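You operate a simulated robot arm through the tools that you are given. There is no shell and no other tool. Be economical: measure what you need, move in short steps, check, and stop when the job is done.

The job below is to be done with a simulated two-armed robot. You get a single attempt, and the scene is never put back.

TASK
Couple the blue hose to port 1, shut the vent, open the supply and set 2 bar.
Fine: couple while the gauge shows nought; the air stays on; the other coupler stays in its cup.

It is judged by the outcome, as a careful person would: the job done as asked, and still so three seconds after it is handed in. It fails if anything else is knocked over, pushed out of place, dropped, spilled or broken.

THE ROBOT
Two 7-joint arms with two-finger parallel grippers on one trunk, on a base that drives. Base frame: it is fixed to the floor where the robot stands at the start and does not move with it; the origin is under the middle of the robot, x ahead of it, y to its left, z up. Readings come in m, rad, newtons and seconds.
The left shoulder is at the start at [0.06, 0.189, 1.253], the right one opposite. With the tool pointing down near the work surface each hand reaches from about 0.1 to 0.62 m from the robot's upright axis, wherever it stands, measured 20 degrees to its own side. Places, roughly: air port 1 [0.5, 0.1, 0.8]; blow lever [0.6, -0.4, 1.1]; supply valve [0.6, 0.1, 1.2]; vent valve [0.6, -0.2, 1.2]. Payload 3.43 kg a hand.
The tool frame of a hand sits at the grasp point between the pads (the TCP): z along the fingers, y along the line on which they close. The tips reach 0.03 m beyond it. The gripper opens to 0.094 m. The fingers are 0.028 m wide and 0.01 m thick; the gripper's body (0.05 by 0.096 m) begins 0.055 m behind the TCP.
Orientation is that of the tool frame in the base frame, as a unit quaternion [w, x, y, z]. With the fingers straight down and closing along the base's y, the tool's x points along the base's -x, its y along +y and its z along -z.

THE INTERFACE
- The arms move only by the tool apply_moves. It takes "left_increments", "right_increments" or both (then of equal length, played together; a hand with none holds still); each is a list of rows, each a list of 7 numbers: the shift along the tool's x, y, z in units of 150 mm (1.0 is 150 mm), then the turn, a rotation vector about the tool's x, y, z in units of 60 degrees (1.0 is 60 degrees), then the gripper command, from -1 (fully open) to 1 (shut), values between in proportion. In form: [[dx, dy, dz, wx, wy, wz, claw], ...]. A call has 1 to 12 rows; each row is the pose to reach, as a shift and turn from the pose commanded when the call began, along the tool's axes at that moment. A call with a number of a shift or a turn outside -1 to 1 is refused whole. Each row takes 0.2 s and may step no farther than 0.05 m and 0.15 rad from the row before; otherwise, or with a gripper value out of range, the whole call is refused. Where a pose cannot be reached the arm comes as near as it can. A force on the tool above 50 N (or 10 N above the force at the start of the call, whichever is more), or a blocked arm, ends the call early, and 0.2 s more pass. Each finger travels about 0.153 m/s and halts on what it meets, pressing with about 21 N; the grip force reading is that of the motor and also rises with nothing between the fingers. The clock runs only during rows and for 0.2 s after the last one: add rows that repeat a pose to give the fingers time. The reply holds the time, the measured pose of the TCP, the force on the tool along the base axes, the opening and the grip force, in the units named above and with some noise, with the torque about the TCP (base axes, N m) and any sound that the robot's microphone picked up, and new pictures: "views" is both (left out), scene, wrist or none (wrist: the cameras of the hands that moved).
- Cameras (640 x 400 px; columns grow to the right, rows downward): "scene" is now at [0.0153, -0.0149, 1.7999]; the picture's right is [-0.22, -0.98, 0.00], its down [-0.76, 0.17, -0.62] and it looks along [0.61, -0.14, -0.78] (base axes); focal length 290 px, centre (320, 200). "left" rides on the left gripper at [0.076, -0.014, -0.103] in its tool frame; the picture's right is [0.18, 0.98, 0.00], its down [-0.75, 0.14, -0.64] and it looks along [-0.63, 0.12, 0.77] (tool axes); focal length 243 px, centre (320, 200). "right" rides on the right gripper at [0.076, 0.014, -0.102] in its tool frame; the picture's right is [-0.18, 0.98, 0.00], its down [-0.75, -0.14, -0.64] and it looks along [-0.63, -0.12, 0.77] (tool axes); focal length 243 px, centre (320, 200). There is no depth. A picture from a camera that has moved, and an enlarged one, comes with that camera's place and axes in the base frame and with its lens.
- slide_trunk(by): slides the trunk up (or, below 0, down) by that many m; the arms and the scene camera ride with it, the base frame stays. It gives what a move gives, with no picture.
- base_move(legs): drives the robot by 1 to 6 legs, each [ahead, left, turn to the left] in m, m and rad, along the robot's own axes; the way and the turn of a leg run together, so that a leg with both is an arc; at most 1.5 m and 3.142 rad a leg. The arms and the cameras ride along, it lands a little off, and it stops where it bumps. It gives what a move gives, and a new picture of the scene camera.
- turn_head(pan, tilt): turns the head with the scene camera to pan (to the left, within 1.501 rad either way) and tilt (down, from -0.506 to 1.204), counted from straight ahead of the robot. It gives what a move gives, and a new picture of the scene camera.
- zoom(camera, box): a new picture of the part [left, top, right, bottom] of that camera's present view, enlarged. The clock stands still meanwhile.
- close_job(): hands the job in; it is judged then, once.

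Go step by step. Nothing tells you exact positions but the pictures and the camera data: compare them with the known pose of the tool, close in by small moves and look again before you grip or let go. The budget is 120 turns and 260 pictures, counting those below and the enlarged ones. Unless the task says otherwise, let go and move clear before handing in, and close with one line.

The tools are called after "Request:" by a JSON object that holds its "name" and its "arguments". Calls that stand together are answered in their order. apply_moves: Moves the arms, as the interface text tells. Its arguments: {"type":"object","properties":{"left_increments":{"type":"array"},"right_increments":{"type":"array"},"views":{"type":"string","enum":["both","scene","wrist","none"]}},"required":[]} The other tools are called the same way: slide_trunk (by) slides the trunk up or down; base_move (legs) drives the base; turn_head (pan, tilt) turns the head that bears the scene camera; zoom (camera, box) takes an enlarged picture of a part of a camera's view; close_job () hands the job in.

At the start:

```text
time: 0.0
left_tool_pos: [0.3405, 0.0846, 1.3084]
left_orientation: [0.0, 0.0, 1.0, 0.0]
left_wrist_force: [0.3, 0.4, 0.0]
left_ft_torque: [0.0, 0.0, 0.03]
left_width: 0.0941
left_grip_force: 0.0
right_tool_pos: [0.358, -0.2088, 1.3094]
right_orientation: [0.0, -0.001, 1.0, 0.0]
right_wrist_force: [0.0, 0.3, -0.7]
right_ft_torque: [0.0, 0.01, -0.01]
right_width: 0.0942
right_grip_force: 0.0
trunk travel left (down, up): [-0.925, 0.065]
robot x, y, heading: [0.0008, -0.0008, -0.003]
head pan, tilt: [-0.223, 0.899]
```

scene: 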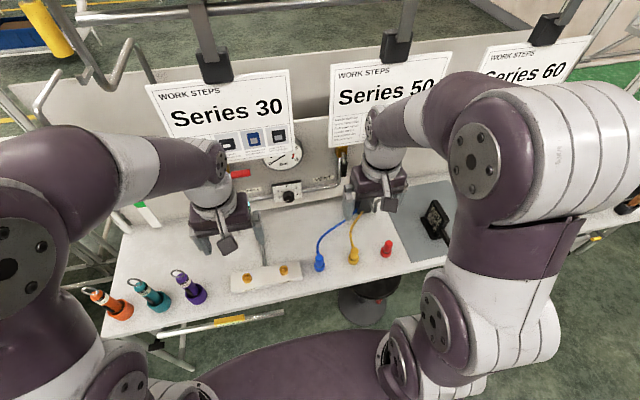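
right: 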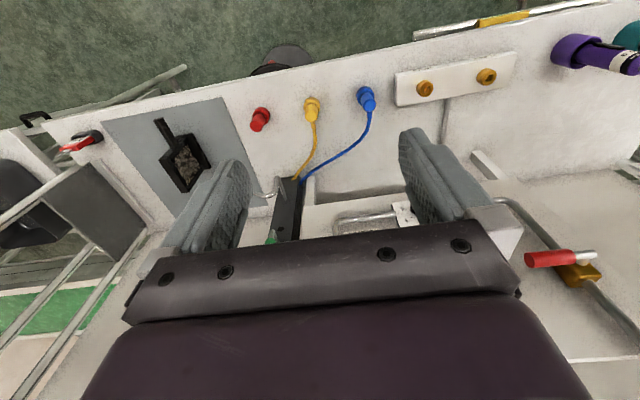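
left: 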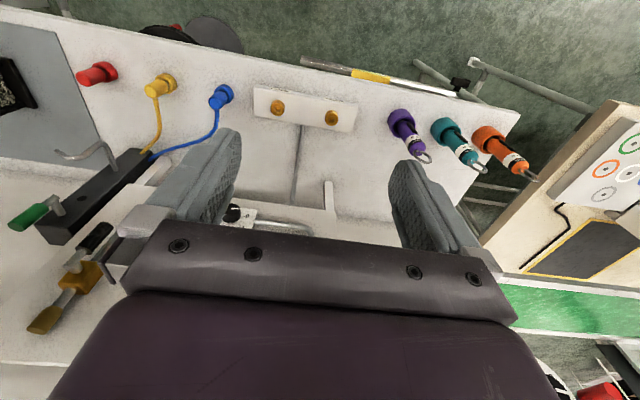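

I see a bench with a blue and a yellow hose coupler in cups, a two-port block, and a panel with gauge and valves partly hidden by the arms. I'll look closer first.

Request:
{"name": "zoom", "arguments": {"camera": "scene", "box": [200, 110, 440, 290]}}

Request:
{"name": "zoom", "arguments": {"camera": "left", "box": [0, 50, 400, 300]}}

Request:
{"name": "zoom", "arguments": {"camera": "right", "box": [240, 50, 640, 300]}}

```text
2.22 times, centred on (320, 200) of scene
camera zoom: at [0.0153, -0.0149, 1.7999], right [-0.22, -0.98, 0.0], down [-0.76, 0.17, -0.62], along [0.61, -0.14, -0.78], focal length 645 px, centre (320, 200)
```

zoom: 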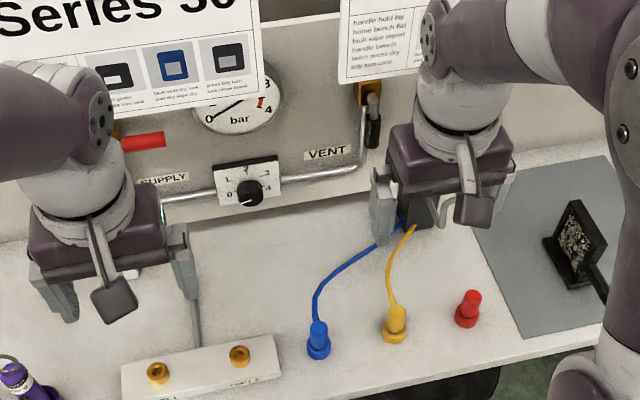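

```text
1.60 times, centred on (200, 175) of left
camera zoom: at [0.2629, 0.0707, 1.4107], right [-0.18, 0.98, 0.0], down [0.75, 0.14, 0.64], along [0.63, 0.12, -0.77], focal length 388 px, centre (512, 240)
```

zoom: 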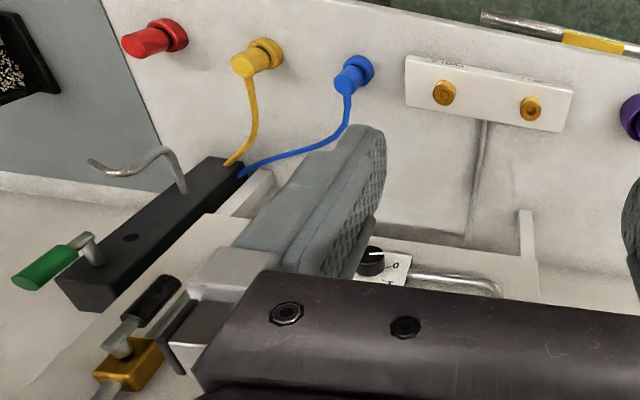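

```text
1.60 times, centred on (440, 175) of right
camera zoom: at [0.2799, -0.1936, 1.4107], right [0.18, 0.98, 0.0], down [0.75, -0.14, 0.64], along [0.63, -0.12, -0.77], focal length 388 px, centre (128, 240)
```

zoom: 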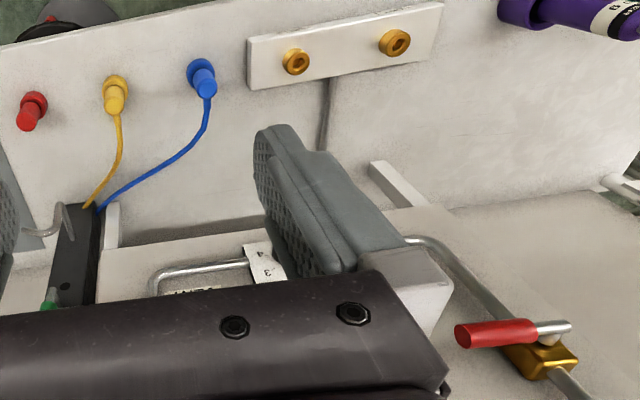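

I want to read the port labels, the gauge and the valve states. I'll zoom closer before moving.

Request:
{"name": "zoom", "arguments": {"camera": "scene", "box": [220, 240, 320, 302]}}

Request:
{"name": "zoom", "arguments": {"camera": "scene", "box": [250, 130, 370, 205]}}

Request:
{"name": "zoom", "arguments": {"camera": "left", "box": [60, 50, 360, 140]}}

```text
6.40 times, centred on (270, 271) of scene
camera zoom: at [0.0153, -0.0149, 1.7999], right [-0.22, -0.98, 0.0], down [-0.76, 0.17, -0.62], along [0.61, -0.14, -0.78], focal length 1857 px, centre (640, -254)
```

zoom: 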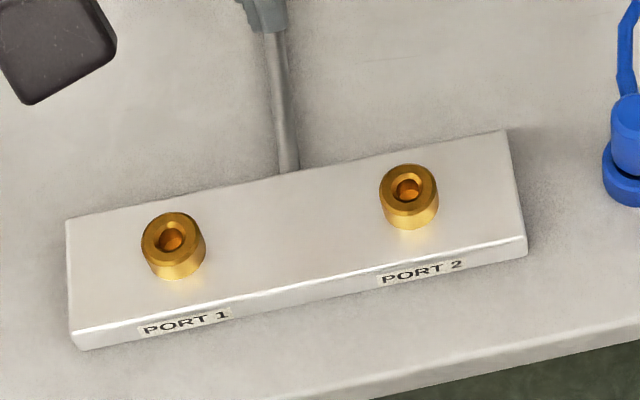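

```text
5.33 times, centred on (310, 168) of scene
camera zoom: at [0.0153, -0.0149, 1.7999], right [-0.22, -0.98, 0.0], down [-0.76, 0.17, -0.62], along [0.61, -0.14, -0.78], focal length 1548 px, centre (373, 373)
```

zoom: 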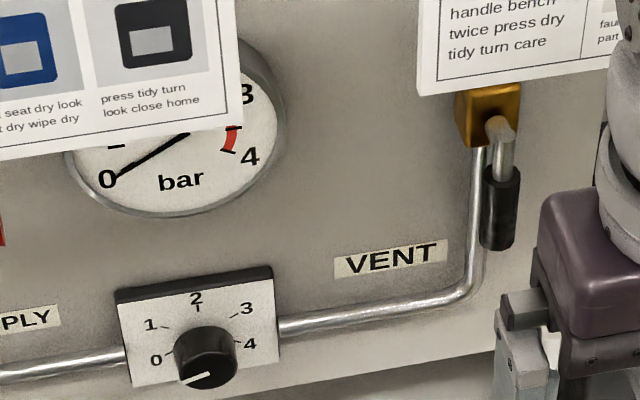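

```text
2.13 times, centred on (210, 95) of left
camera zoom: at [0.2629, 0.0707, 1.4107], right [-0.18, 0.98, 0.0], down [0.75, 0.14, 0.64], along [0.63, 0.12, -0.77], focal length 518 px, centre (555, 424)
```

zoom: 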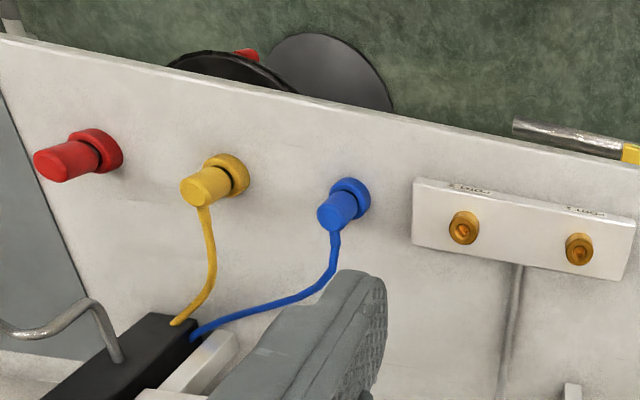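

Blue coupler top is about (0.486, -0.117, 0.857), port 1 top about (0.483, 0.141, 0.83). Now a look at the panel with the head higher.

Request:
{"name": "turn_head", "arguments": {"pan": -0.05, "tilt": 0.6}}

```text
time: 0.8
left_tool_pos: [0.3387, 0.0841, 1.3098]
left_orientation: [0.0, 0.0, 1.0, 0.0]
left_wrist_force: [-0.1, 0.3, 0.0]
left_ft_torque: [0.02, -0.04, -0.02]
left_width: 0.094
left_grip_force: 0.0
right_tool_pos: [0.3559, -0.2083, 1.3095]
right_orientation: [0.0, 0.0, 1.0, 0.0]
right_wrist_force: [-0.2, 0.4, -0.5]
right_ft_torque: [-0.03, 0.0, 0.04]
right_width: 0.0939
right_grip_force: 0.1
trunk travel left (down, up): [-0.925, 0.065]
robot x, y, heading: [0.0035, -0.0017, 0.0]
head pan, tilt: [-0.051, 0.6]
camera scene: at [0.0297, -0.0025, 1.8244], right [-0.05, -1.0, 0.0], down [-0.56, 0.03, -0.82], along [0.82, -0.04, -0.57], focal length 290 px, centre (320, 200)
```

scene: 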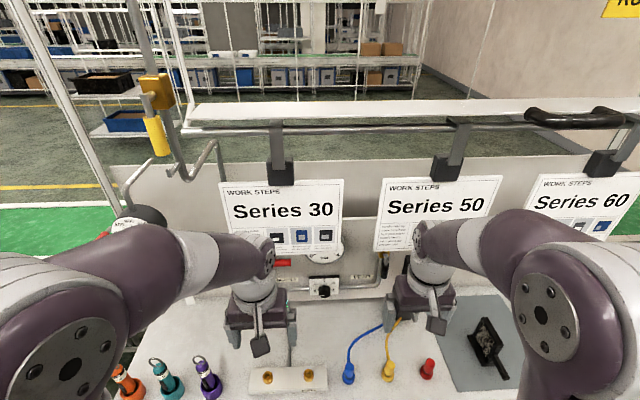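

The signs hang in front of the panel. I'll lower the trunk to look under them.

Request:
{"name": "slide_trunk", "arguments": {"by": -0.25}}

Request:
{"name": "turn_head", "arguments": {"pan": -0.05, "tilt": 0.45}}

```text
time: 3.4
left_tool_pos: [0.3392, 0.0848, 1.0589]
left_orientation: [0.0, 0.0, 1.0, 0.0]
left_wrist_force: [0.4, 0.4, 0.4]
left_ft_torque: [0.0, -0.03, 0.0]
left_width: 0.0943
left_grip_force: 0.2
right_tool_pos: [0.3567, -0.2077, 1.0609]
right_orientation: [0.0, -0.001, 1.0, 0.0]
right_wrist_force: [0.3, -0.3, 0.0]
right_ft_torque: [-0.02, -0.02, -0.01]
right_width: 0.0938
right_grip_force: 0.1
trunk travel left (down, up): [-0.675, 0.315]
robot x, y, heading: [-0.0004, -0.0006, 0.005]
head pan, tilt: [-0.051, 0.6]
```

```text
time: 4.1
left_tool_pos: [0.3393, 0.084, 1.0594]
left_orientation: [0.0, 0.0, 1.0, 0.001]
left_wrist_force: [-0.1, 0.3, 0.1]
left_ft_torque: [0.01, -0.02, -0.01]
left_width: 0.0939
left_grip_force: 0.1
right_tool_pos: [0.3554, -0.2062, 1.0596]
right_orientation: [0.0, 0.0, 1.0, 0.0]
right_wrist_force: [0.3, -0.4, -0.4]
right_ft_torque: [0.04, -0.01, 0.02]
right_width: 0.0939
right_grip_force: 0.1
trunk travel left (down, up): [-0.675, 0.315]
robot x, y, heading: [-0.0017, 0.0031, 0.002]
head pan, tilt: [-0.051, 0.45]
camera scene: at [0.0333, -0.0027, 1.588], right [-0.05, -1.0, 0.0], down [-0.44, 0.02, -0.9], along [0.9, -0.05, -0.44], focal length 290 px, centre (320, 200)
```

scene: 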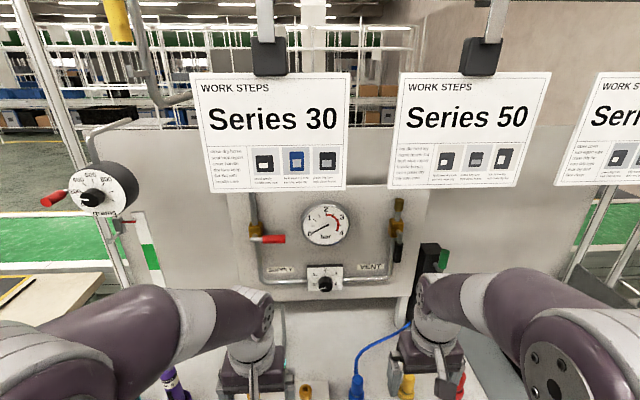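

Request:
{"name": "zoom", "arguments": {"camera": "scene", "box": [230, 185, 450, 322]}}

Request:
{"name": "zoom", "arguments": {"camera": "scene", "box": [370, 190, 470, 252]}}

Request:
{"name": "zoom", "arguments": {"camera": "right", "box": [0, 0, 640, 400]}}

Request:
{"name": "zoom", "arguments": {"camera": "left", "box": [0, 0, 640, 400]}}

```text
2.91 times, centred on (340, 254) of scene
camera zoom: at [0.0333, -0.0027, 1.588], right [-0.05, -1.0, 0.0], down [-0.44, 0.02, -0.9], along [0.9, -0.05, -0.44], focal length 844 px, centre (262, 44)
```

zoom: 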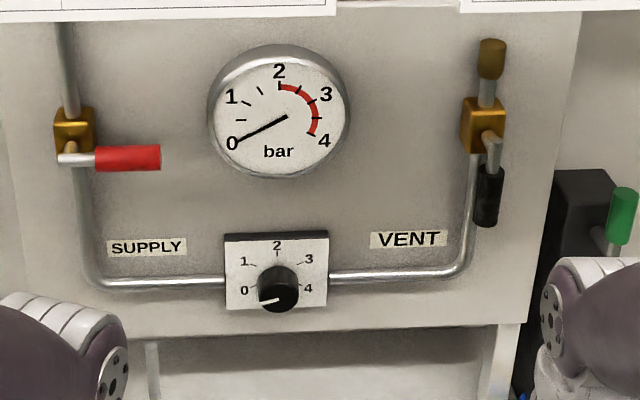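

```text
6.40 times, centred on (420, 221) of scene
camera zoom: at [0.0333, -0.0027, 1.588], right [-0.05, -1.0, 0.0], down [-0.44, 0.02, -0.9], along [0.9, -0.05, -0.44], focal length 1857 px, centre (-320, 66)
```

zoom: 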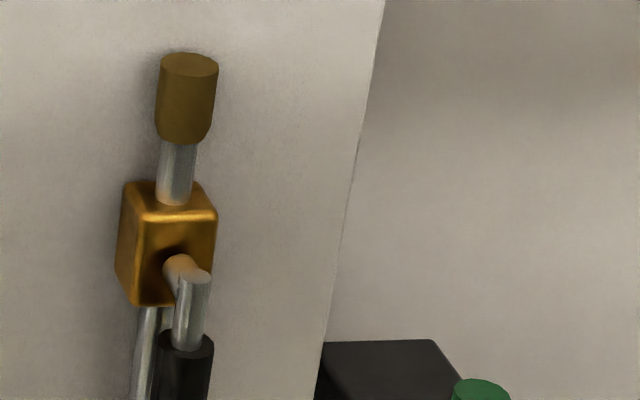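

```text
1.00 times, centred on (320, 200) of right (not enlarged: the box is as wide or as high as the picture)
camera zoom: at [0.2799, -0.1936, 1.1607], right [0.18, 0.98, 0.0], down [0.75, -0.14, 0.64], along [0.63, -0.12, -0.77], focal length 243 px, centre (320, 200)
```

zoom: 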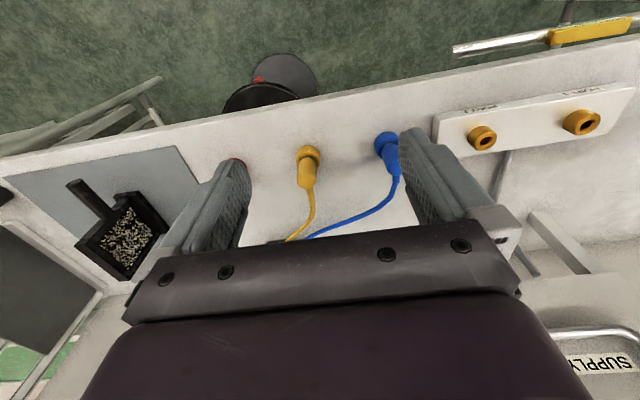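

```text
1.00 times, centred on (320, 200) of left (not enlarged: the box is as wide or as high as the picture)
camera zoom: at [0.2629, 0.0707, 1.1607], right [-0.18, 0.98, 0.0], down [0.75, 0.14, 0.64], along [0.63, 0.12, -0.77], focal length 243 px, centre (320, 200)
```

zoom: 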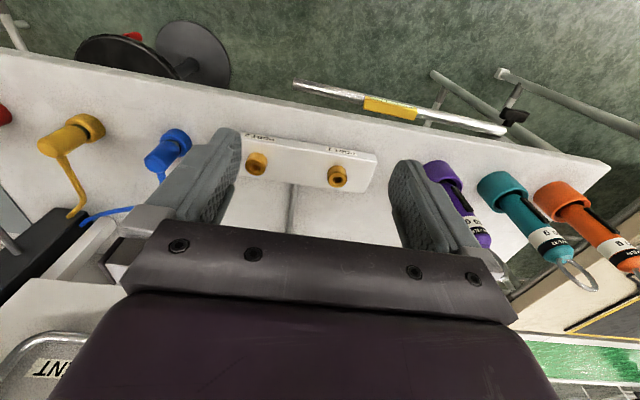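

Gauge reads 0, vent lever lies along its pipe (open), supply is across (shut). I move the right hand aside and the left towards the blue coupler.

Request:
{"name": "apply_moves", "arguments": {"left_increments": [[-0.2, -0.15, 0, 0, 0, 0, -0.1], [-0.4, -0.3, 0, 0, 0, 0, -0.1], [-0.6, -0.45, 0, 0, 0, 0, -0.1], [-0.8, -0.6, 0, 0, 0, 0, -0.1], [-0.95, -0.75, 0, 0, 0, 0, -0.1], [-0.95, -0.9, 0, 0, 0, 0, -0.1]], "right_increments": [[0.0, -0.25, 0, 0, 0, 0, -1], [0.0, -0.5, 0, 0, 0, 0, -1], [0.1, -0.75, 0, 0, 0, 0, -1], [0.2, -1, 0, 0, 0, 0, -1], [0.3, -1, 0, 0, 0, 0, -1], [0.4, -1, 0, 0, 0, 0, -1]]}}

```text
time: 5.5
left_tool_pos: [0.4508, -0.0154, 1.0235]
left_orientation: [0.0, 0.0, 1.0, 0.0]
left_wrist_force: [0.2, 1.1, 0.6]
left_ft_torque: [0.04, -0.03, 0.0]
left_width: 0.0516
left_grip_force: 0.1
left hand out of reach, approached as far as the arm can: row 3, 4, 5, 6
right_tool_pos: [0.2974, -0.3573, 1.0585]
right_orientation: [0.001, -0.001, 1.0, -0.001]
right_wrist_force: [-0.6, 0.4, 0.1]
right_ft_torque: [0.02, -0.02, -0.02]
right_width: 0.094
right_grip_force: 0.2
trunk travel left (down, up): [-0.675, 0.315]
robot x, y, heading: [-0.0013, -0.0028, -0.003]
head pan, tilt: [-0.051, 0.45]
camera scene: at [0.0326, -0.0031, 1.5881], right [-0.05, -1.0, 0.0], down [-0.43, 0.02, -0.9], along [0.9, -0.05, -0.43], focal length 290 px, centre (320, 200)
camera right: at [0.219, -0.3436, 1.1593], right [0.18, 0.98, 0.0], down [0.75, -0.14, 0.64], along [0.63, -0.12, -0.77], focal length 243 px, centre (320, 200)
camera left: at [0.3727, -0.0293, 1.125], right [-0.18, 0.98, 0.0], down [0.75, 0.14, 0.64], along [0.63, 0.12, -0.77], focal length 243 px, centre (320, 200)
```

scene: 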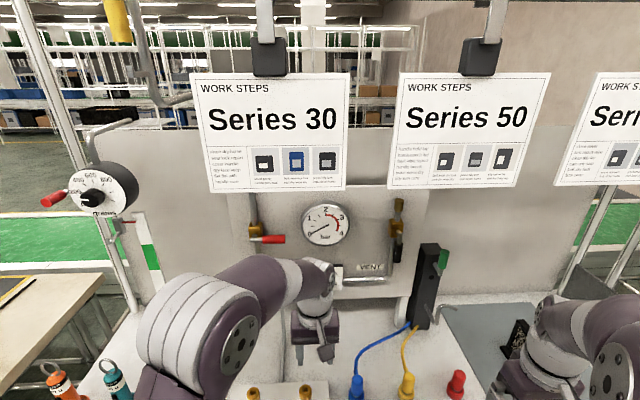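
right: 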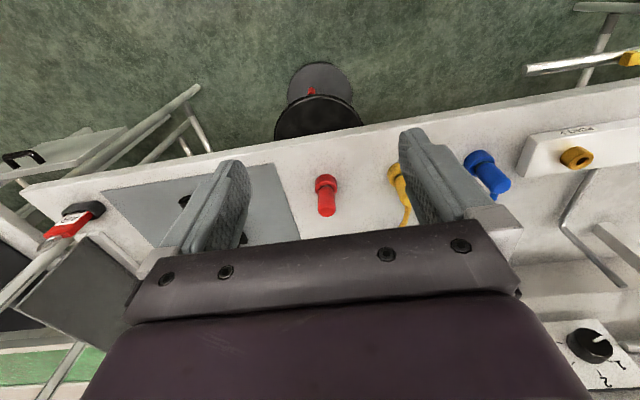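
left: 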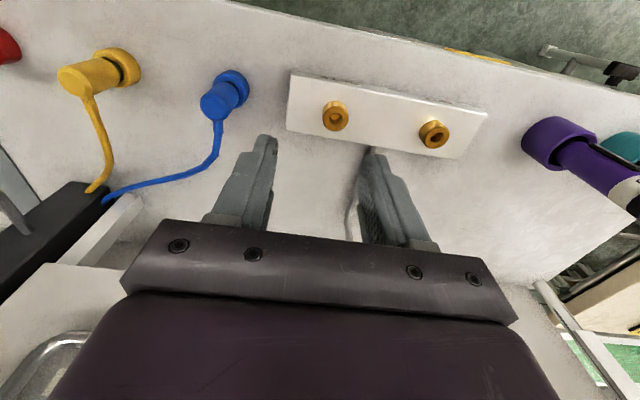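

The left hand is limited across the body, so I'd shift the robot to its right by about 0.18 m and raise the trunk some. First I look down for obstacles near the base.

Request:
{"name": "turn_head", "arguments": {"pan": -0.5, "tilt": 1.2}}

```text
time: 6.6
left_tool_pos: [0.4492, -0.0164, 1.024]
left_orientation: [0.0, 0.0, 1.0, 0.001]
left_wrist_force: [-0.2, 0.8, 0.0]
left_ft_torque: [0.03, 0.0, -0.02]
left_width: 0.0515
left_grip_force: 0.1
right_tool_pos: [0.2966, -0.3582, 1.0585]
right_orientation: [0.001, 0.0, 1.0, 0.001]
right_wrist_force: [-0.5, -0.2, 1.0]
right_ft_torque: [0.0, 0.0, 0.04]
right_width: 0.0942
right_grip_force: 0.0
trunk travel left (down, up): [-0.675, 0.315]
robot x, y, heading: [0.0025, -0.0005, -0.0]
head pan, tilt: [-0.499, 1.201]
camera scene: at [-0.0092, -0.0249, 1.5299], right [-0.48, -0.88, 0.0], down [-0.82, 0.45, -0.36], along [0.32, -0.17, -0.93], focal length 290 px, centre (320, 200)
```

scene: 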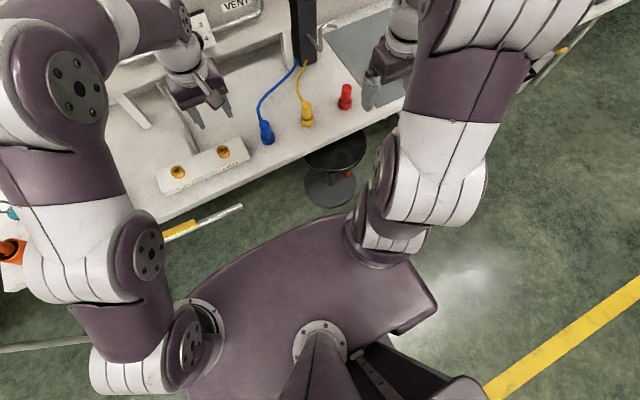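

The stool is well ahead of the base; a sideways shift is clear. I raise the trunk 0.15 and drive right 0.18.

Request:
{"name": "slide_trunk", "arguments": {"by": 0.15}}

Request:
{"name": "base_move", "arguments": {"legs": [[0, -0.18, 0]]}}

Request:
{"name": "turn_head", "arguments": {"pan": 0.15, "tilt": 0.85}}

```text
time: 8.3
left_tool_pos: [0.4495, -0.0141, 1.1734]
left_orientation: [0.0, -0.001, 1.0, -0.001]
left_wrist_force: [-0.5, -0.3, -0.3]
left_ft_torque: [-0.03, -0.02, -0.01]
left_width: 0.0517
left_grip_force: 0.1
right_tool_pos: [0.2962, -0.3578, 1.2088]
right_orientation: [0.0, 0.0, 1.0, 0.0]
right_wrist_force: [-0.5, -1.2, -0.7]
right_ft_torque: [0.02, 0.0, 0.03]
right_width: 0.094
right_grip_force: 0.1
trunk travel left (down, up): [-0.825, 0.165]
robot x, y, heading: [0.0014, 0.0016, -0.003]
head pan, tilt: [-0.499, 1.201]
```

```text
time: 9.8
left_tool_pos: [0.449, -0.1905, 1.1739]
left_orientation: [0.0, -0.001, 1.0, -0.001]
left_wrist_force: [-0.2, -0.5, -0.1]
left_ft_torque: [0.02, 0.01, -0.02]
left_width: 0.0517
left_grip_force: 0.1
right_tool_pos: [0.2973, -0.5341, 1.2102]
right_orientation: [0.001, 0.0, 1.0, -0.001]
right_wrist_force: [0.1, 0.3, 0.1]
right_ft_torque: [0.01, -0.03, -0.01]
right_width: 0.094
right_grip_force: 0.0
trunk travel left (down, up): [-0.825, 0.165]
robot x, y, heading: [0.0014, -0.1767, -0.001]
head pan, tilt: [-0.499, 1.201]
camera scene: at [-0.0094, -0.2001, 1.6799], right [-0.48, -0.88, 0.0], down [-0.82, 0.44, -0.36], along [0.32, -0.17, -0.93], focal length 290 px, centre (320, 200)
```

scene: 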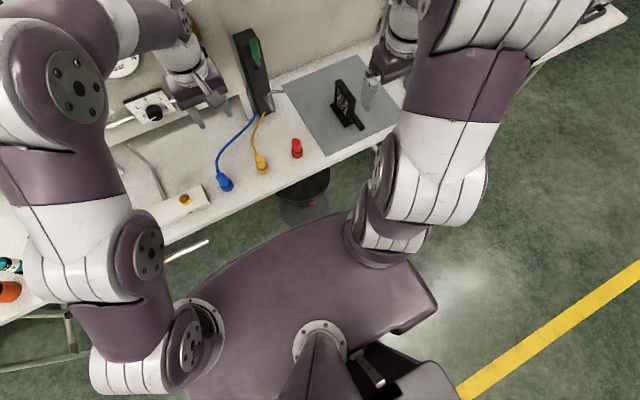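

```text
time: 10.9
left_tool_pos: [0.4496, -0.1908, 1.1742]
left_orientation: [0.001, -0.001, 1.0, 0.001]
left_wrist_force: [0.2, 0.8, -0.2]
left_ft_torque: [0.02, 0.03, 0.02]
left_width: 0.0517
left_grip_force: 0.0
right_tool_pos: [0.2956, -0.5339, 1.209]
right_orientation: [0.0, 0.0, 1.0, 0.001]
right_wrist_force: [-0.1, -0.5, -0.2]
right_ft_torque: [-0.07, -0.02, 0.01]
right_width: 0.094
right_grip_force: 0.1
trunk travel left (down, up): [-0.825, 0.165]
robot x, y, heading: [0.0009, -0.1791, 0.002]
head pan, tilt: [0.15, 0.85]
camera scene: at [0.0187, -0.1634, 1.7036], right [0.15, -0.99, 0.0], down [-0.74, -0.11, -0.66], along [0.65, 0.1, -0.75], focal length 290 px, centre (320, 200)
```

scene: 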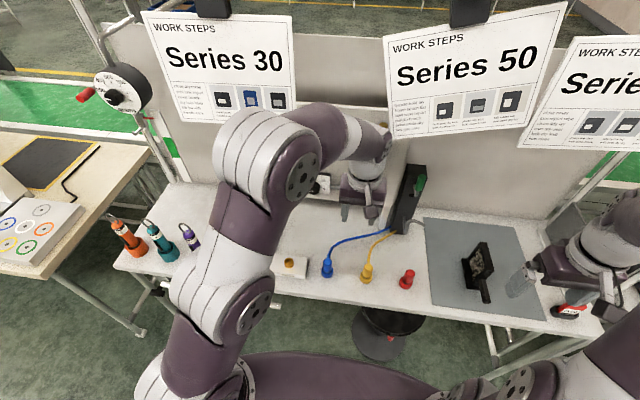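

The base moved as wanted. Now lower the left hand toward above the blue coupler.

Request:
{"name": "apply_moves", "arguments": {"left_increments": [[0, 0.12, 0.25, 0, 0, 0, -0.1], [0, 0.25, 0.5, 0, 0, 0, -0.1], [0, 0.37, 0.75, 0, 0, 0, -0.1], [0, 0.49, 1.0, 0, 0, 0, -0.1], [0, 0.49, 1.0, 0, 0, 0, -0.1]], "views": "wrist"}}

```text
time: 12.1
left_tool_pos: [0.4487, -0.1195, 1.0231]
left_orientation: [0.0, 0.0, 1.0, 0.0]
left_wrist_force: [-0.5, 0.5, -0.1]
left_ft_torque: [-0.01, -0.02, -0.01]
left_width: 0.0517
left_grip_force: 0.0
right_tool_pos: [0.296, -0.5356, 1.2084]
right_orientation: [0.0, 0.001, 1.0, 0.0]
right_wrist_force: [0.1, 0.4, 0.0]
right_ft_torque: [-0.01, -0.04, 0.0]
right_width: 0.0941
right_grip_force: 0.0
trunk travel left (down, up): [-0.825, 0.165]
robot x, y, heading: [-0.0012, -0.1762, -0.001]
head pan, tilt: [0.15, 0.85]
camera left: at [0.3728, -0.1328, 1.1236], right [-0.18, 0.98, 0.0], down [0.75, 0.14, 0.64], along [0.63, 0.12, -0.77], focal length 243 px, centre (320, 200)
```

left: 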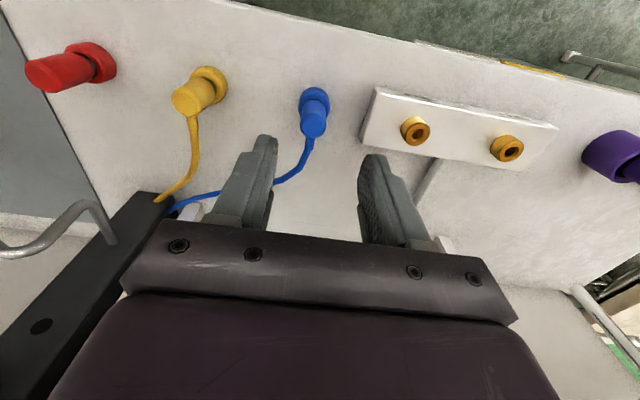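

Request:
{"name": "zoom", "arguments": {"camera": "left", "box": [250, 60, 400, 160]}}

Request:
{"name": "zoom", "arguments": {"camera": "scene", "box": [260, 215, 420, 315]}}

```text
4.00 times, centred on (325, 110) of left
camera zoom: at [0.3728, -0.1328, 1.1236], right [-0.18, 0.98, 0.0], down [0.75, 0.14, 0.64], along [0.63, 0.12, -0.77], focal length 970 px, centre (300, 560)
```

zoom: 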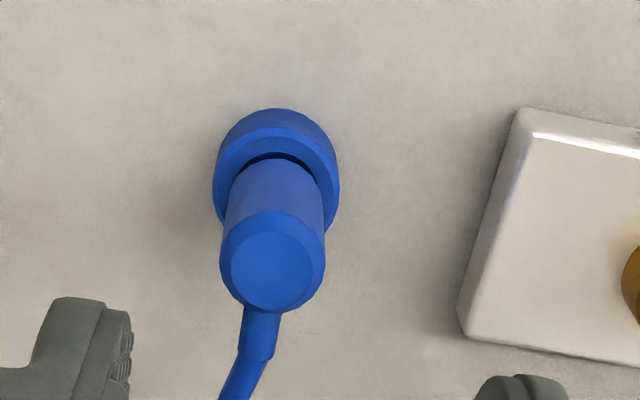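

```text
4.00 times, centred on (340, 265) of scene
camera zoom: at [0.0182, -0.1646, 1.7036], right [0.15, -0.99, 0.0], down [-0.74, -0.11, -0.66], along [0.65, 0.1, -0.75], focal length 1161 px, centre (240, -60)
```

zoom: 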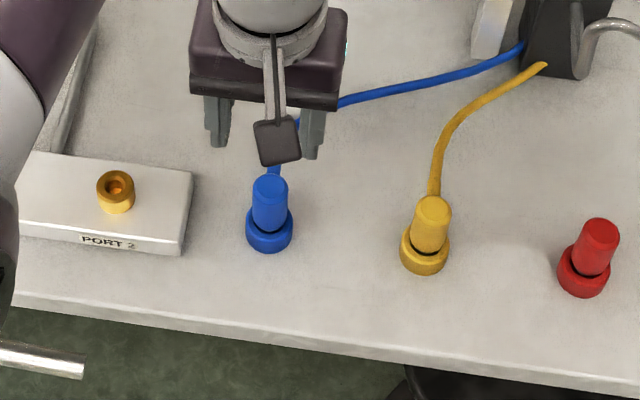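

The coupler is a vertical cylinder, about 29 mm across, exposed z≈0.815–0.858, at (0.485, -0.118). I move over it and down partway.

Request:
{"name": "apply_moves", "arguments": {"left_increments": [[-0.12, 0, 0.1, 0, 0, 0, -0.1], [-0.24, 0.01, 0.25, 0, 0, 0, -0.1], [-0.24, 0.01, 0.5, 0, 0, 0, -0.1], [-0.24, 0.01, 0.75, 0, 0, 0, -0.1], [-0.24, 0.01, 0.8, 0, 0, 0, -0.1]], "views": "both"}}

Request:
{"name": "zoom", "arguments": {"camera": "left", "box": [200, 60, 440, 210]}}

```text
time: 13.3
left_tool_pos: [0.4853, -0.1183, 0.9028]
left_orientation: [0.0, -0.001, 1.0, 0.0]
left_wrist_force: [-0.5, -0.2, 0.3]
left_ft_torque: [0.0, -0.01, -0.01]
left_width: 0.0516
left_grip_force: 0.0
right_tool_pos: [0.2965, -0.5352, 1.208]
right_orientation: [0.0, 0.0, 1.0, 0.0]
right_wrist_force: [0.6, -0.4, -0.8]
right_ft_torque: [-0.04, -0.01, 0.01]
right_width: 0.094
right_grip_force: 0.1
trunk travel left (down, up): [-0.825, 0.165]
robot x, y, heading: [-0.0007, -0.1764, 0.001]
head pan, tilt: [0.15, 0.85]
camera scene: at [0.0185, -0.1643, 1.7036], right [0.15, -0.99, 0.0], down [-0.74, -0.11, -0.66], along [0.65, 0.1, -0.75], focal length 290 px, centre (320, 200)
camera left: at [0.4084, -0.1315, 1.0039], right [-0.18, 0.98, 0.0], down [0.75, 0.14, 0.64], along [0.63, 0.12, -0.77], focal length 243 px, centre (320, 200)
```

scene: 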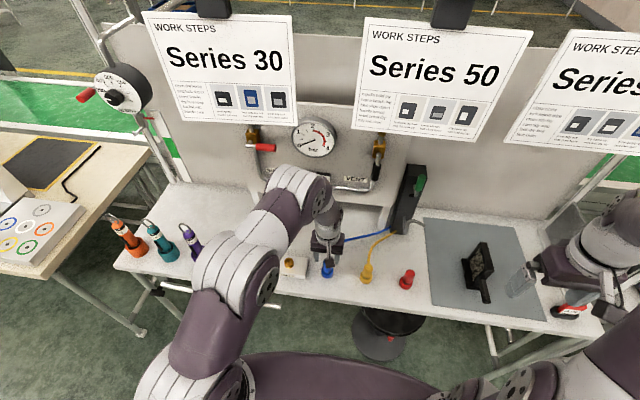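
left: 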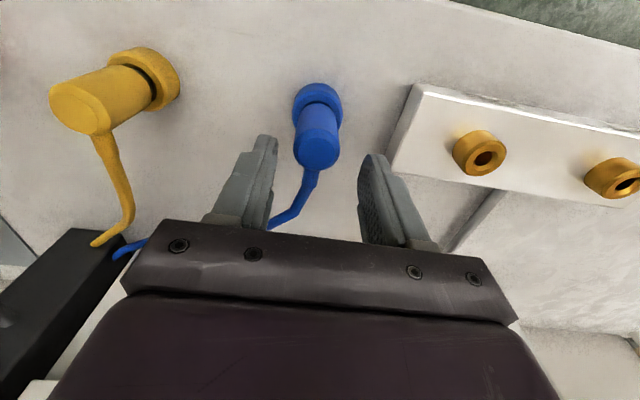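

```text
2.67 times, centred on (320, 135) of left
camera zoom: at [0.4084, -0.1315, 1.0039], right [-0.18, 0.98, 0.0], down [0.75, 0.14, 0.64], along [0.63, 0.12, -0.77], focal length 647 px, centre (320, 373)
```

zoom: 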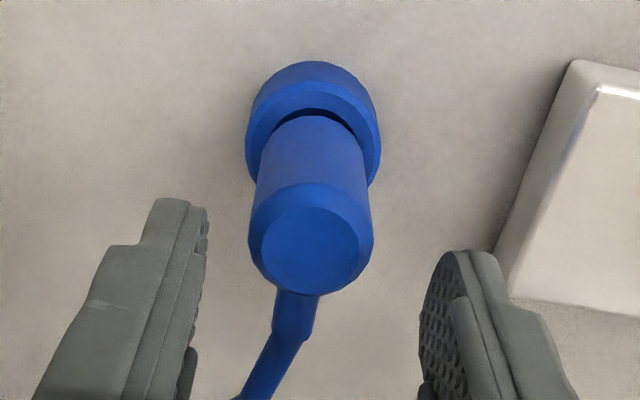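

Aligned within a couple of mm. Down to z≈0.849 and grip.

Request:
{"name": "apply_moves", "arguments": {"left_increments": [[-0.015, 0, 0.18, 0, 0, 0, -0.1], [-0.015, 0, 0.355, 0, 0, 0, -0.1], [-0.015, 0, 0.355, 0, 0, 0, 0.3], [-0.015, 0, 0.355, 0, 0, 0, 1], [-0.015, 0, 0.355, 0, 0, 0, 1], [-0.015, 0, 0.355, 0, 0, 0, 1]], "views": "wrist"}}

```text
time: 14.7
left_tool_pos: [0.4868, -0.1225, 0.8509]
left_orientation: [0.001, 0.0, 1.0, 0.001]
left_wrist_force: [-0.9, -38.2, 5.2]
left_ft_torque: [-1.47, -0.37, 0.33]
left_width: 0.0358
left_grip_force: 44.8
right_tool_pos: [0.2958, -0.5409, 1.2056]
right_orientation: [0.0, 0.0, 1.0, 0.003]
right_wrist_force: [-0.1, -0.8, 0.6]
right_ft_torque: [0.0, 0.0, 0.0]
right_width: 0.0939
right_grip_force: 0.0
trunk travel left (down, up): [-0.825, 0.165]
robot x, y, heading: [0.0003, -0.1766, -0.002]
head pan, tilt: [0.15, 0.85]
camera left: at [0.4108, -0.1368, 0.9511], right [-0.18, 0.98, 0.0], down [0.75, 0.14, 0.65], along [0.63, 0.12, -0.76], focal length 243 px, centre (320, 200)
```

left: 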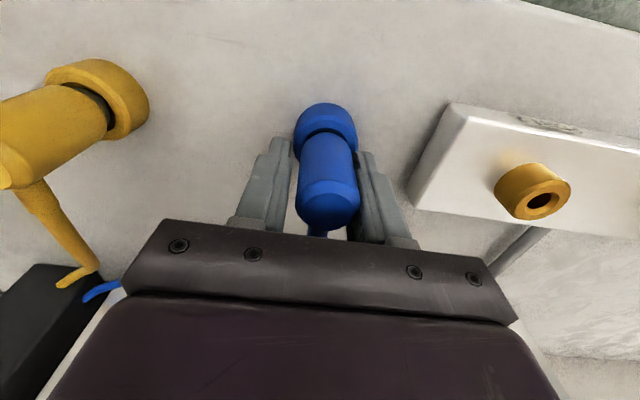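

The coupler sits about 4 mm further to -y than I aimed, and the arm gives sideways. I shift the command to relieve the side load.

Request:
{"name": "apply_moves", "arguments": {"left_increments": [[0, -0.015, 0, 0, 0, 0, 1], [0, -0.03, 0, 0, 0, 0, 1], [0, -0.03, 0, 0, 0, 0, 1]], "views": "none"}}

Request:
{"name": "zoom", "arguments": {"camera": "left", "box": [200, 60, 440, 260]}}

```text
time: 15.5
left_tool_pos: [0.488, -0.123, 0.8509]
left_orientation: [0.0, -0.002, 1.0, 0.001]
left_wrist_force: [5.9, -12.9, 4.1]
left_ft_torque: [-0.2, -0.91, 0.28]
left_width: 0.0359
left_grip_force: 45.1
right_tool_pos: [0.296, -0.5361, 1.2076]
right_orientation: [0.0, -0.001, 1.0, 0.0]
right_wrist_force: [0.5, -0.2, 0.4]
right_ft_torque: [0.0, 0.02, -0.01]
right_width: 0.094
right_grip_force: 0.0
trunk travel left (down, up): [-0.825, 0.165]
robot x, y, heading: [0.0013, -0.1793, 0.0]
head pan, tilt: [0.15, 0.85]
```

```text
2.00 times, centred on (320, 160) of left
camera zoom: at [0.4113, -0.1368, 0.9513], right [-0.19, 0.98, 0.0], down [0.75, 0.14, 0.64], along [0.63, 0.12, -0.77], focal length 485 px, centre (320, 280)
```

zoom: 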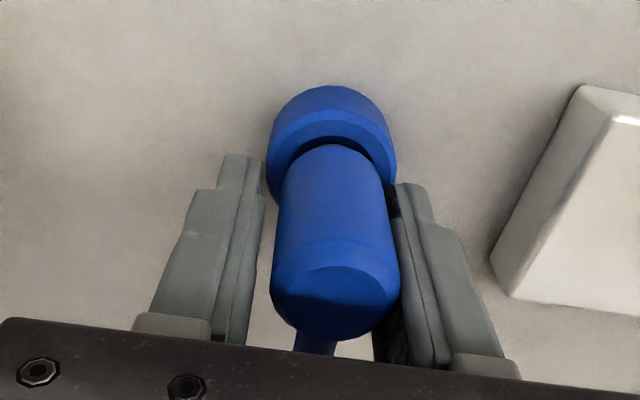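

The fingers seem to be gripping the wider cup, not the coupler body. I'll open, rise about 13 mm and grip again.

Request:
{"name": "apply_moves", "arguments": {"left_increments": [[0, 0, 0, 0, 0, 0, -0.1], [0, 0, 0, 0, 0, 0, -0.1], [0, 0, -0.045, 0, 0, 0, -0.1], [0, 0, -0.09, 0, 0, 0, -0.1], [0, 0, -0.09, 0, 0, 0, -0.1]], "views": "wrist"}}

Request:
{"name": "zoom", "arguments": {"camera": "left", "box": [200, 60, 440, 260]}}

```text
time: 16.7
left_tool_pos: [0.4867, -0.123, 0.8646]
left_orientation: [0.001, 0.0, 1.0, -0.001]
left_wrist_force: [-0.1, -0.2, 0.6]
left_ft_torque: [-0.02, -0.02, 0.0]
left_width: 0.0518
left_grip_force: 0.1
right_tool_pos: [0.2969, -0.5348, 1.2082]
right_orientation: [0.0, 0.0, 1.0, 0.0]
right_wrist_force: [0.1, 0.3, -1.2]
right_ft_torque: [0.0, 0.01, -0.02]
right_width: 0.0938
right_grip_force: 0.0
trunk travel left (down, up): [-0.825, 0.165]
robot x, y, heading: [-0.0044, -0.1779, -0.003]
head pan, tilt: [0.15, 0.85]
camera left: at [0.4109, -0.1363, 0.9647], right [-0.18, 0.98, 0.0], down [0.75, 0.14, 0.64], along [0.63, 0.12, -0.77], focal length 243 px, centre (320, 200)
```

left: 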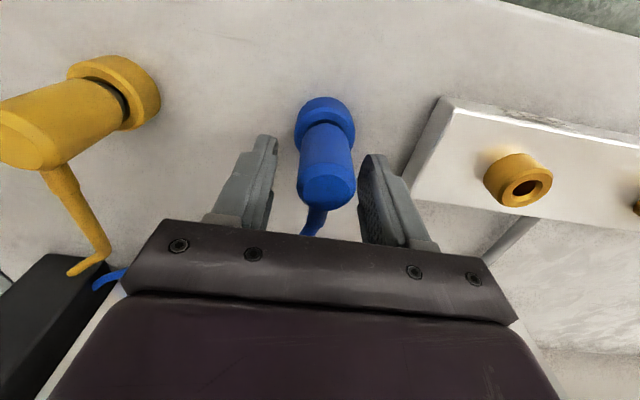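

```text
2.00 times, centred on (320, 160) of left
camera zoom: at [0.4109, -0.1363, 0.9647], right [-0.18, 0.98, 0.0], down [0.75, 0.14, 0.64], along [0.63, 0.12, -0.77], focal length 485 px, centre (320, 280)
```

zoom: 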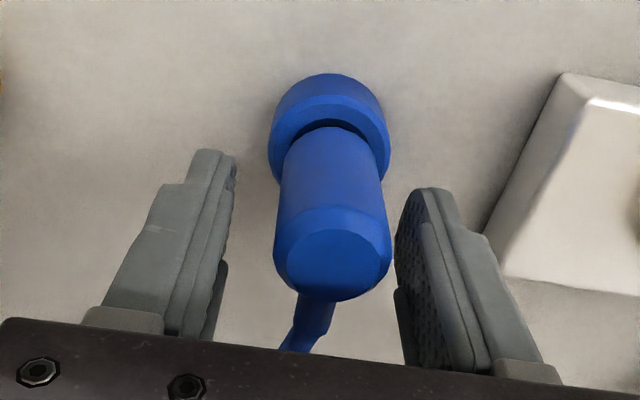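

Now centre ~3 mm to +y and close on the coupler body.

Request:
{"name": "apply_moves", "arguments": {"left_increments": [[-0.01, 0.02, 0, 0, 0, 0, -0.1], [-0.01, 0.02, 0, 0, 0, 0, 0.2], [-0.01, 0.02, 0, 0, 0, 0, 0.5], [-0.01, 0.02, 0, 0, 0, 0, 1], [-0.01, 0.02, 0, 0, 0, 0, 1], [-0.01, 0.02, 0, 0, 0, 0, 1]], "views": "wrist"}}

Request:
{"name": "zoom", "arguments": {"camera": "left", "box": [200, 60, 440, 260]}}

```text
time: 18.1
left_tool_pos: [0.4889, -0.1193, 0.8634]
left_orientation: [0.0, -0.001, 1.0, 0.0]
left_wrist_force: [-0.2, 0.0, 0.3]
left_ft_torque: [0.02, -0.03, 0.01]
left_width: 0.0315
left_grip_force: 21.5
right_tool_pos: [0.2972, -0.5345, 1.2083]
right_orientation: [-0.001, 0.0, 1.0, 0.0]
right_wrist_force: [-0.4, 0.3, -0.2]
right_ft_torque: [0.0, 0.0, 0.0]
right_width: 0.0941
right_grip_force: 0.1
trunk travel left (down, up): [-0.825, 0.165]
robot x, y, heading: [-0.0018, -0.1785, -0.002]
head pan, tilt: [0.15, 0.85]
camera left: at [0.4127, -0.133, 0.9643], right [-0.18, 0.98, 0.0], down [0.75, 0.14, 0.64], along [0.63, 0.12, -0.77], focal length 243 px, centre (320, 200)
```

left: 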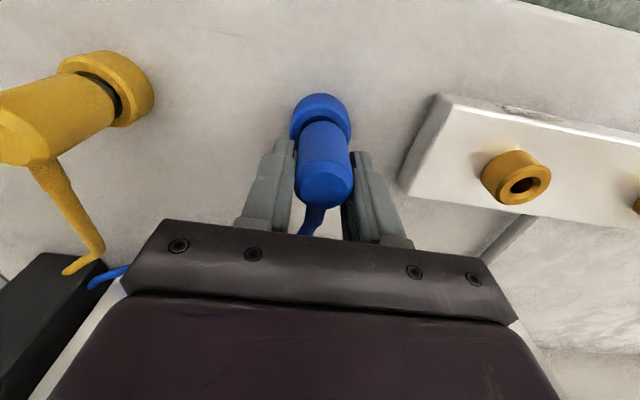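

```text
2.00 times, centred on (320, 160) of left
camera zoom: at [0.4127, -0.133, 0.9643], right [-0.18, 0.98, 0.0], down [0.75, 0.14, 0.64], along [0.63, 0.12, -0.77], focal length 485 px, centre (320, 280)
```

zoom: 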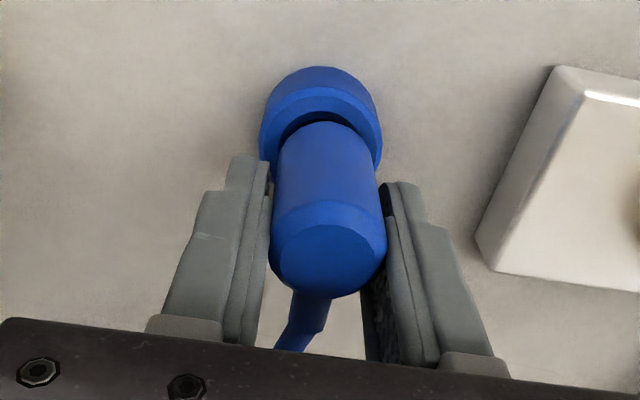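

Clean grip at 31.5 mm with no side load. Lift straight up 0.10 m.

Request:
{"name": "apply_moves", "arguments": {"left_increments": [[0, 0, -0.12, 0, 0, 0, 1], [0, 0, -0.27, 0, 0, 0, 1], [0, 0, -0.47, 0, 0, 0, 1], [0, 0, -0.67, 0, 0, 0, 1], [0, 0, -0.67, 0, 0, 0, 1]], "views": "both"}}

```text
time: 19.3
left_tool_pos: [0.4885, -0.1181, 0.9665]
left_orientation: [0.0, 0.0, 1.0, -0.001]
left_wrist_force: [-0.3, 0.9, -1.2]
left_ft_torque: [-0.02, 0.0, -0.01]
left_width: 0.0317
left_grip_force: 20.6
right_tool_pos: [0.2976, -0.5358, 1.2081]
right_orientation: [0.0, 0.0, 1.0, 0.001]
right_wrist_force: [0.6, -0.5, -0.7]
right_ft_torque: [0.0, 0.01, -0.03]
right_width: 0.0942
right_grip_force: 0.0
trunk travel left (down, up): [-0.825, 0.165]
robot x, y, heading: [-0.0033, -0.1773, -0.001]
head pan, tilt: [0.15, 0.85]
camera scene: at [0.0196, -0.1643, 1.7036], right [0.15, -0.99, 0.0], down [-0.74, -0.11, -0.66], along [0.65, 0.1, -0.75], focal length 290 px, centre (320, 200)
camera left: at [0.4128, -0.1328, 1.0667], right [-0.18, 0.98, 0.0], down [0.75, 0.14, 0.64], along [0.63, 0.12, -0.77], focal length 243 px, centre (320, 200)
```

scene: 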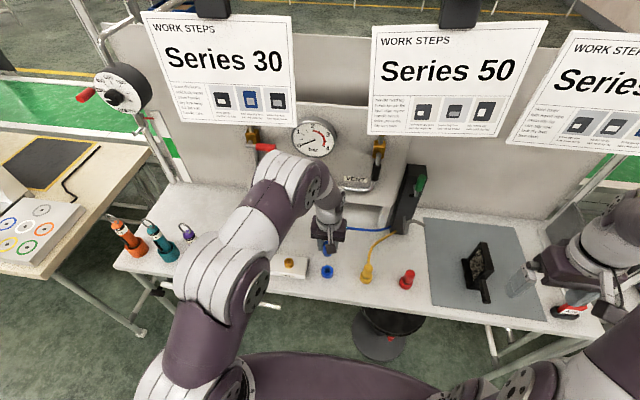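
left: 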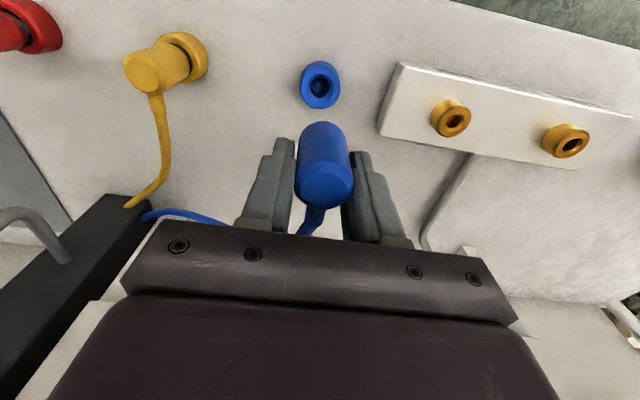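

Coupler is free and its cup stayed put. Measure coupler-in-hand offset and the ports by zooming.

Request:
{"name": "zoom", "arguments": {"camera": "left", "box": [240, 50, 400, 250]}}

Request:
{"name": "zoom", "arguments": {"camera": "left", "box": [380, 50, 640, 212]}}

Request:
{"name": "zoom", "arguments": {"camera": "scene", "box": [260, 210, 380, 285]}}

```text
2.00 times, centred on (320, 150) of left
camera zoom: at [0.4128, -0.1328, 1.0667], right [-0.18, 0.98, 0.0], down [0.75, 0.14, 0.64], along [0.63, 0.12, -0.77], focal length 485 px, centre (320, 300)
```

zoom: 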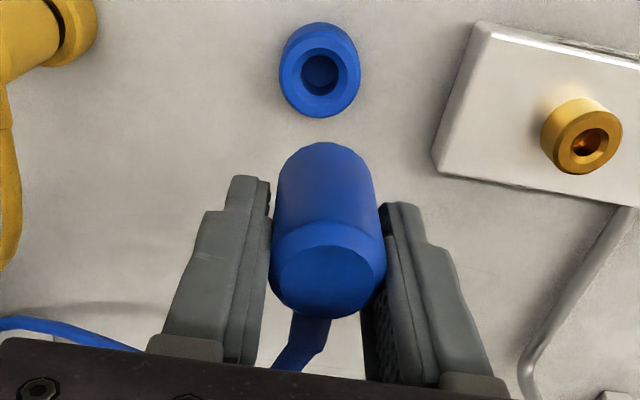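

```text
2.46 times, centred on (510, 131) of left
camera zoom: at [0.4128, -0.1328, 1.0667], right [-0.18, 0.98, 0.0], down [0.75, 0.14, 0.64], along [0.63, 0.12, -0.77], focal length 597 px, centre (-148, 370)
```

zoom: 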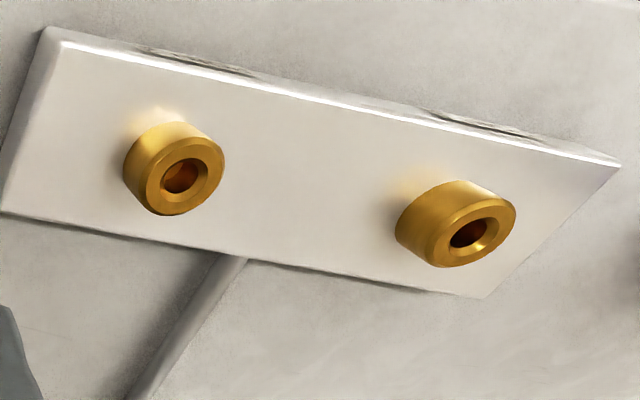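

```text
5.33 times, centred on (320, 248) of scene
camera zoom: at [0.0196, -0.1643, 1.7036], right [0.15, -0.99, 0.0], down [-0.74, -0.11, -0.66], along [0.65, 0.1, -0.75], focal length 1548 px, centre (320, -53)
```

zoom: 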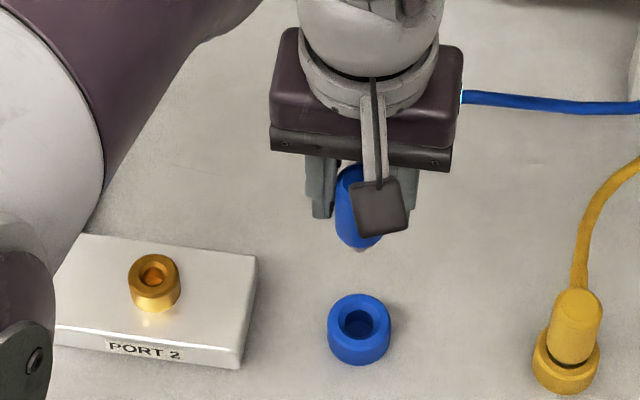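

The views show the coupler axis at x≈0.476, so I'm holding it at the finger edge, about 11 mm off in x. I'll set it back in its cup and regrip centrally.

Request:
{"name": "apply_moves", "arguments": {"left_increments": [[0, 0, 0.2, 0, 0, 0, 1], [0, 0, 0.4, 0, 0, 0, 1], [0, 0, 0.52, 0, 0, 0, 1], [0, 0, 0.6, 0, 0, 0, 1], [0, 0, 0.66, 0, 0, 0, 1], [0, 0, 0.675, 0, 0, 0, 1]], "views": "wrist"}}

```text
time: 20.7
left_tool_pos: [0.4895, -0.1201, 0.8645]
left_orientation: [-0.001, 0.0, 1.0, 0.0]
left_wrist_force: [0.4, -0.4, -0.5]
left_ft_torque: [-0.01, -0.03, 0.01]
left_width: 0.0315
left_grip_force: 20.8
right_tool_pos: [0.2959, -0.5358, 1.2102]
right_orientation: [0.0, 0.0, 1.0, 0.0]
right_wrist_force: [-0.2, -0.3, 0.3]
right_ft_torque: [0.02, -0.02, 0.01]
right_width: 0.0939
right_grip_force: 0.1
trunk travel left (down, up): [-0.825, 0.165]
robot x, y, heading: [0.0011, -0.1791, 0.003]
head pan, tilt: [0.15, 0.85]
camera left: at [0.4135, -0.1328, 0.9654], right [-0.18, 0.98, 0.0], down [0.75, 0.14, 0.64], along [0.63, 0.12, -0.77], focal length 243 px, centre (320, 200)
```

left: 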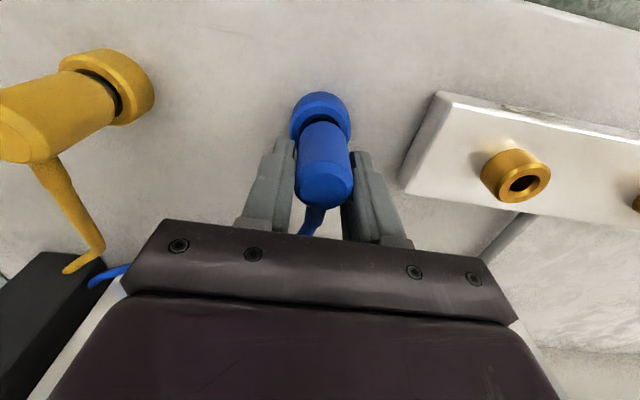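

Seated back in its cup. Release, shift 11.5 mm toward me and regrip.

Request:
{"name": "apply_moves", "arguments": {"left_increments": [[0, 0, 0, 0, 0, 0, 0], [0, 0, 0, 0, 0, 0, 0], [0.04, 0, 0, 0, 0, 0, 0], [0.077, 0, 0, 0, 0, 0, 0], [0.077, 0, 0, 0, 0, 0, 0], [0.077, 0, 0, 0, 0, 0, 0.5], [0.077, 0, 0, 0, 0, 0, 1], [0.077, 0, 0, 0, 0, 0, 1], [0.077, 0, 0, 0, 0, 0, 1]], "views": "wrist"}}

Request:
{"name": "zoom", "arguments": {"camera": "left", "box": [240, 50, 400, 250]}}

```text
time: 22.7
left_tool_pos: [0.4779, -0.1189, 0.8646]
left_orientation: [0.0, -0.001, 1.0, 0.0]
left_wrist_force: [1.3, 0.2, 1.4]
left_ft_torque: [0.05, 0.02, 0.0]
left_width: 0.0282
left_grip_force: 21.0
right_tool_pos: [0.2966, -0.5354, 1.208]
right_orientation: [0.0, 0.0, 1.0, 0.0]
right_wrist_force: [0.6, -1.2, 0.2]
right_ft_torque: [0.02, -0.02, -0.01]
right_width: 0.0939
right_grip_force: 0.0
trunk travel left (down, up): [-0.825, 0.165]
robot x, y, heading: [-0.0032, -0.1755, 0.004]
head pan, tilt: [0.15, 0.85]
camera left: at [0.4017, -0.1321, 0.9652], right [-0.18, 0.98, 0.0], down [0.75, 0.14, 0.64], along [0.63, 0.12, -0.77], focal length 243 px, centre (320, 200)
```

left: 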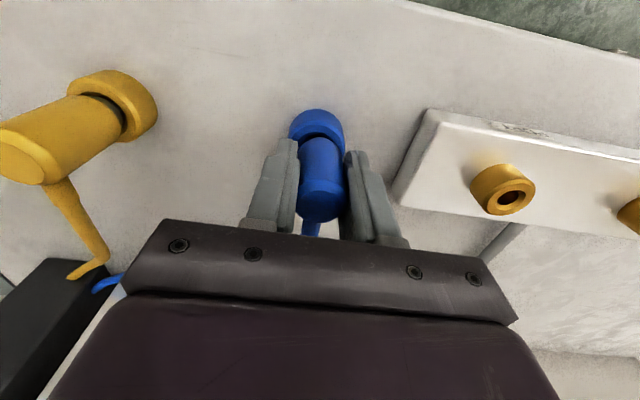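

```text
2.00 times, centred on (320, 150) of left
camera zoom: at [0.4017, -0.1321, 0.9652], right [-0.18, 0.98, 0.0], down [0.75, 0.14, 0.64], along [0.63, 0.12, -0.77], focal length 485 px, centre (320, 300)
```

zoom: 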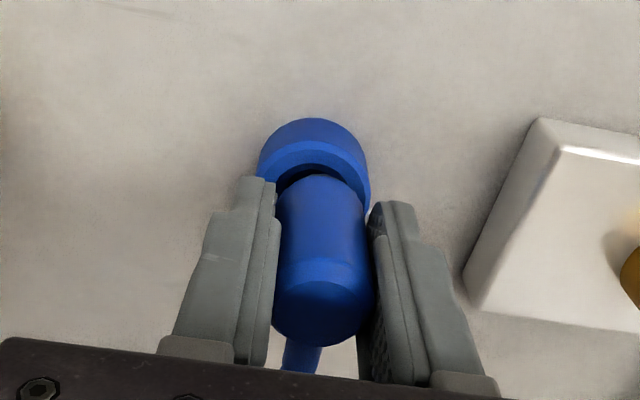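

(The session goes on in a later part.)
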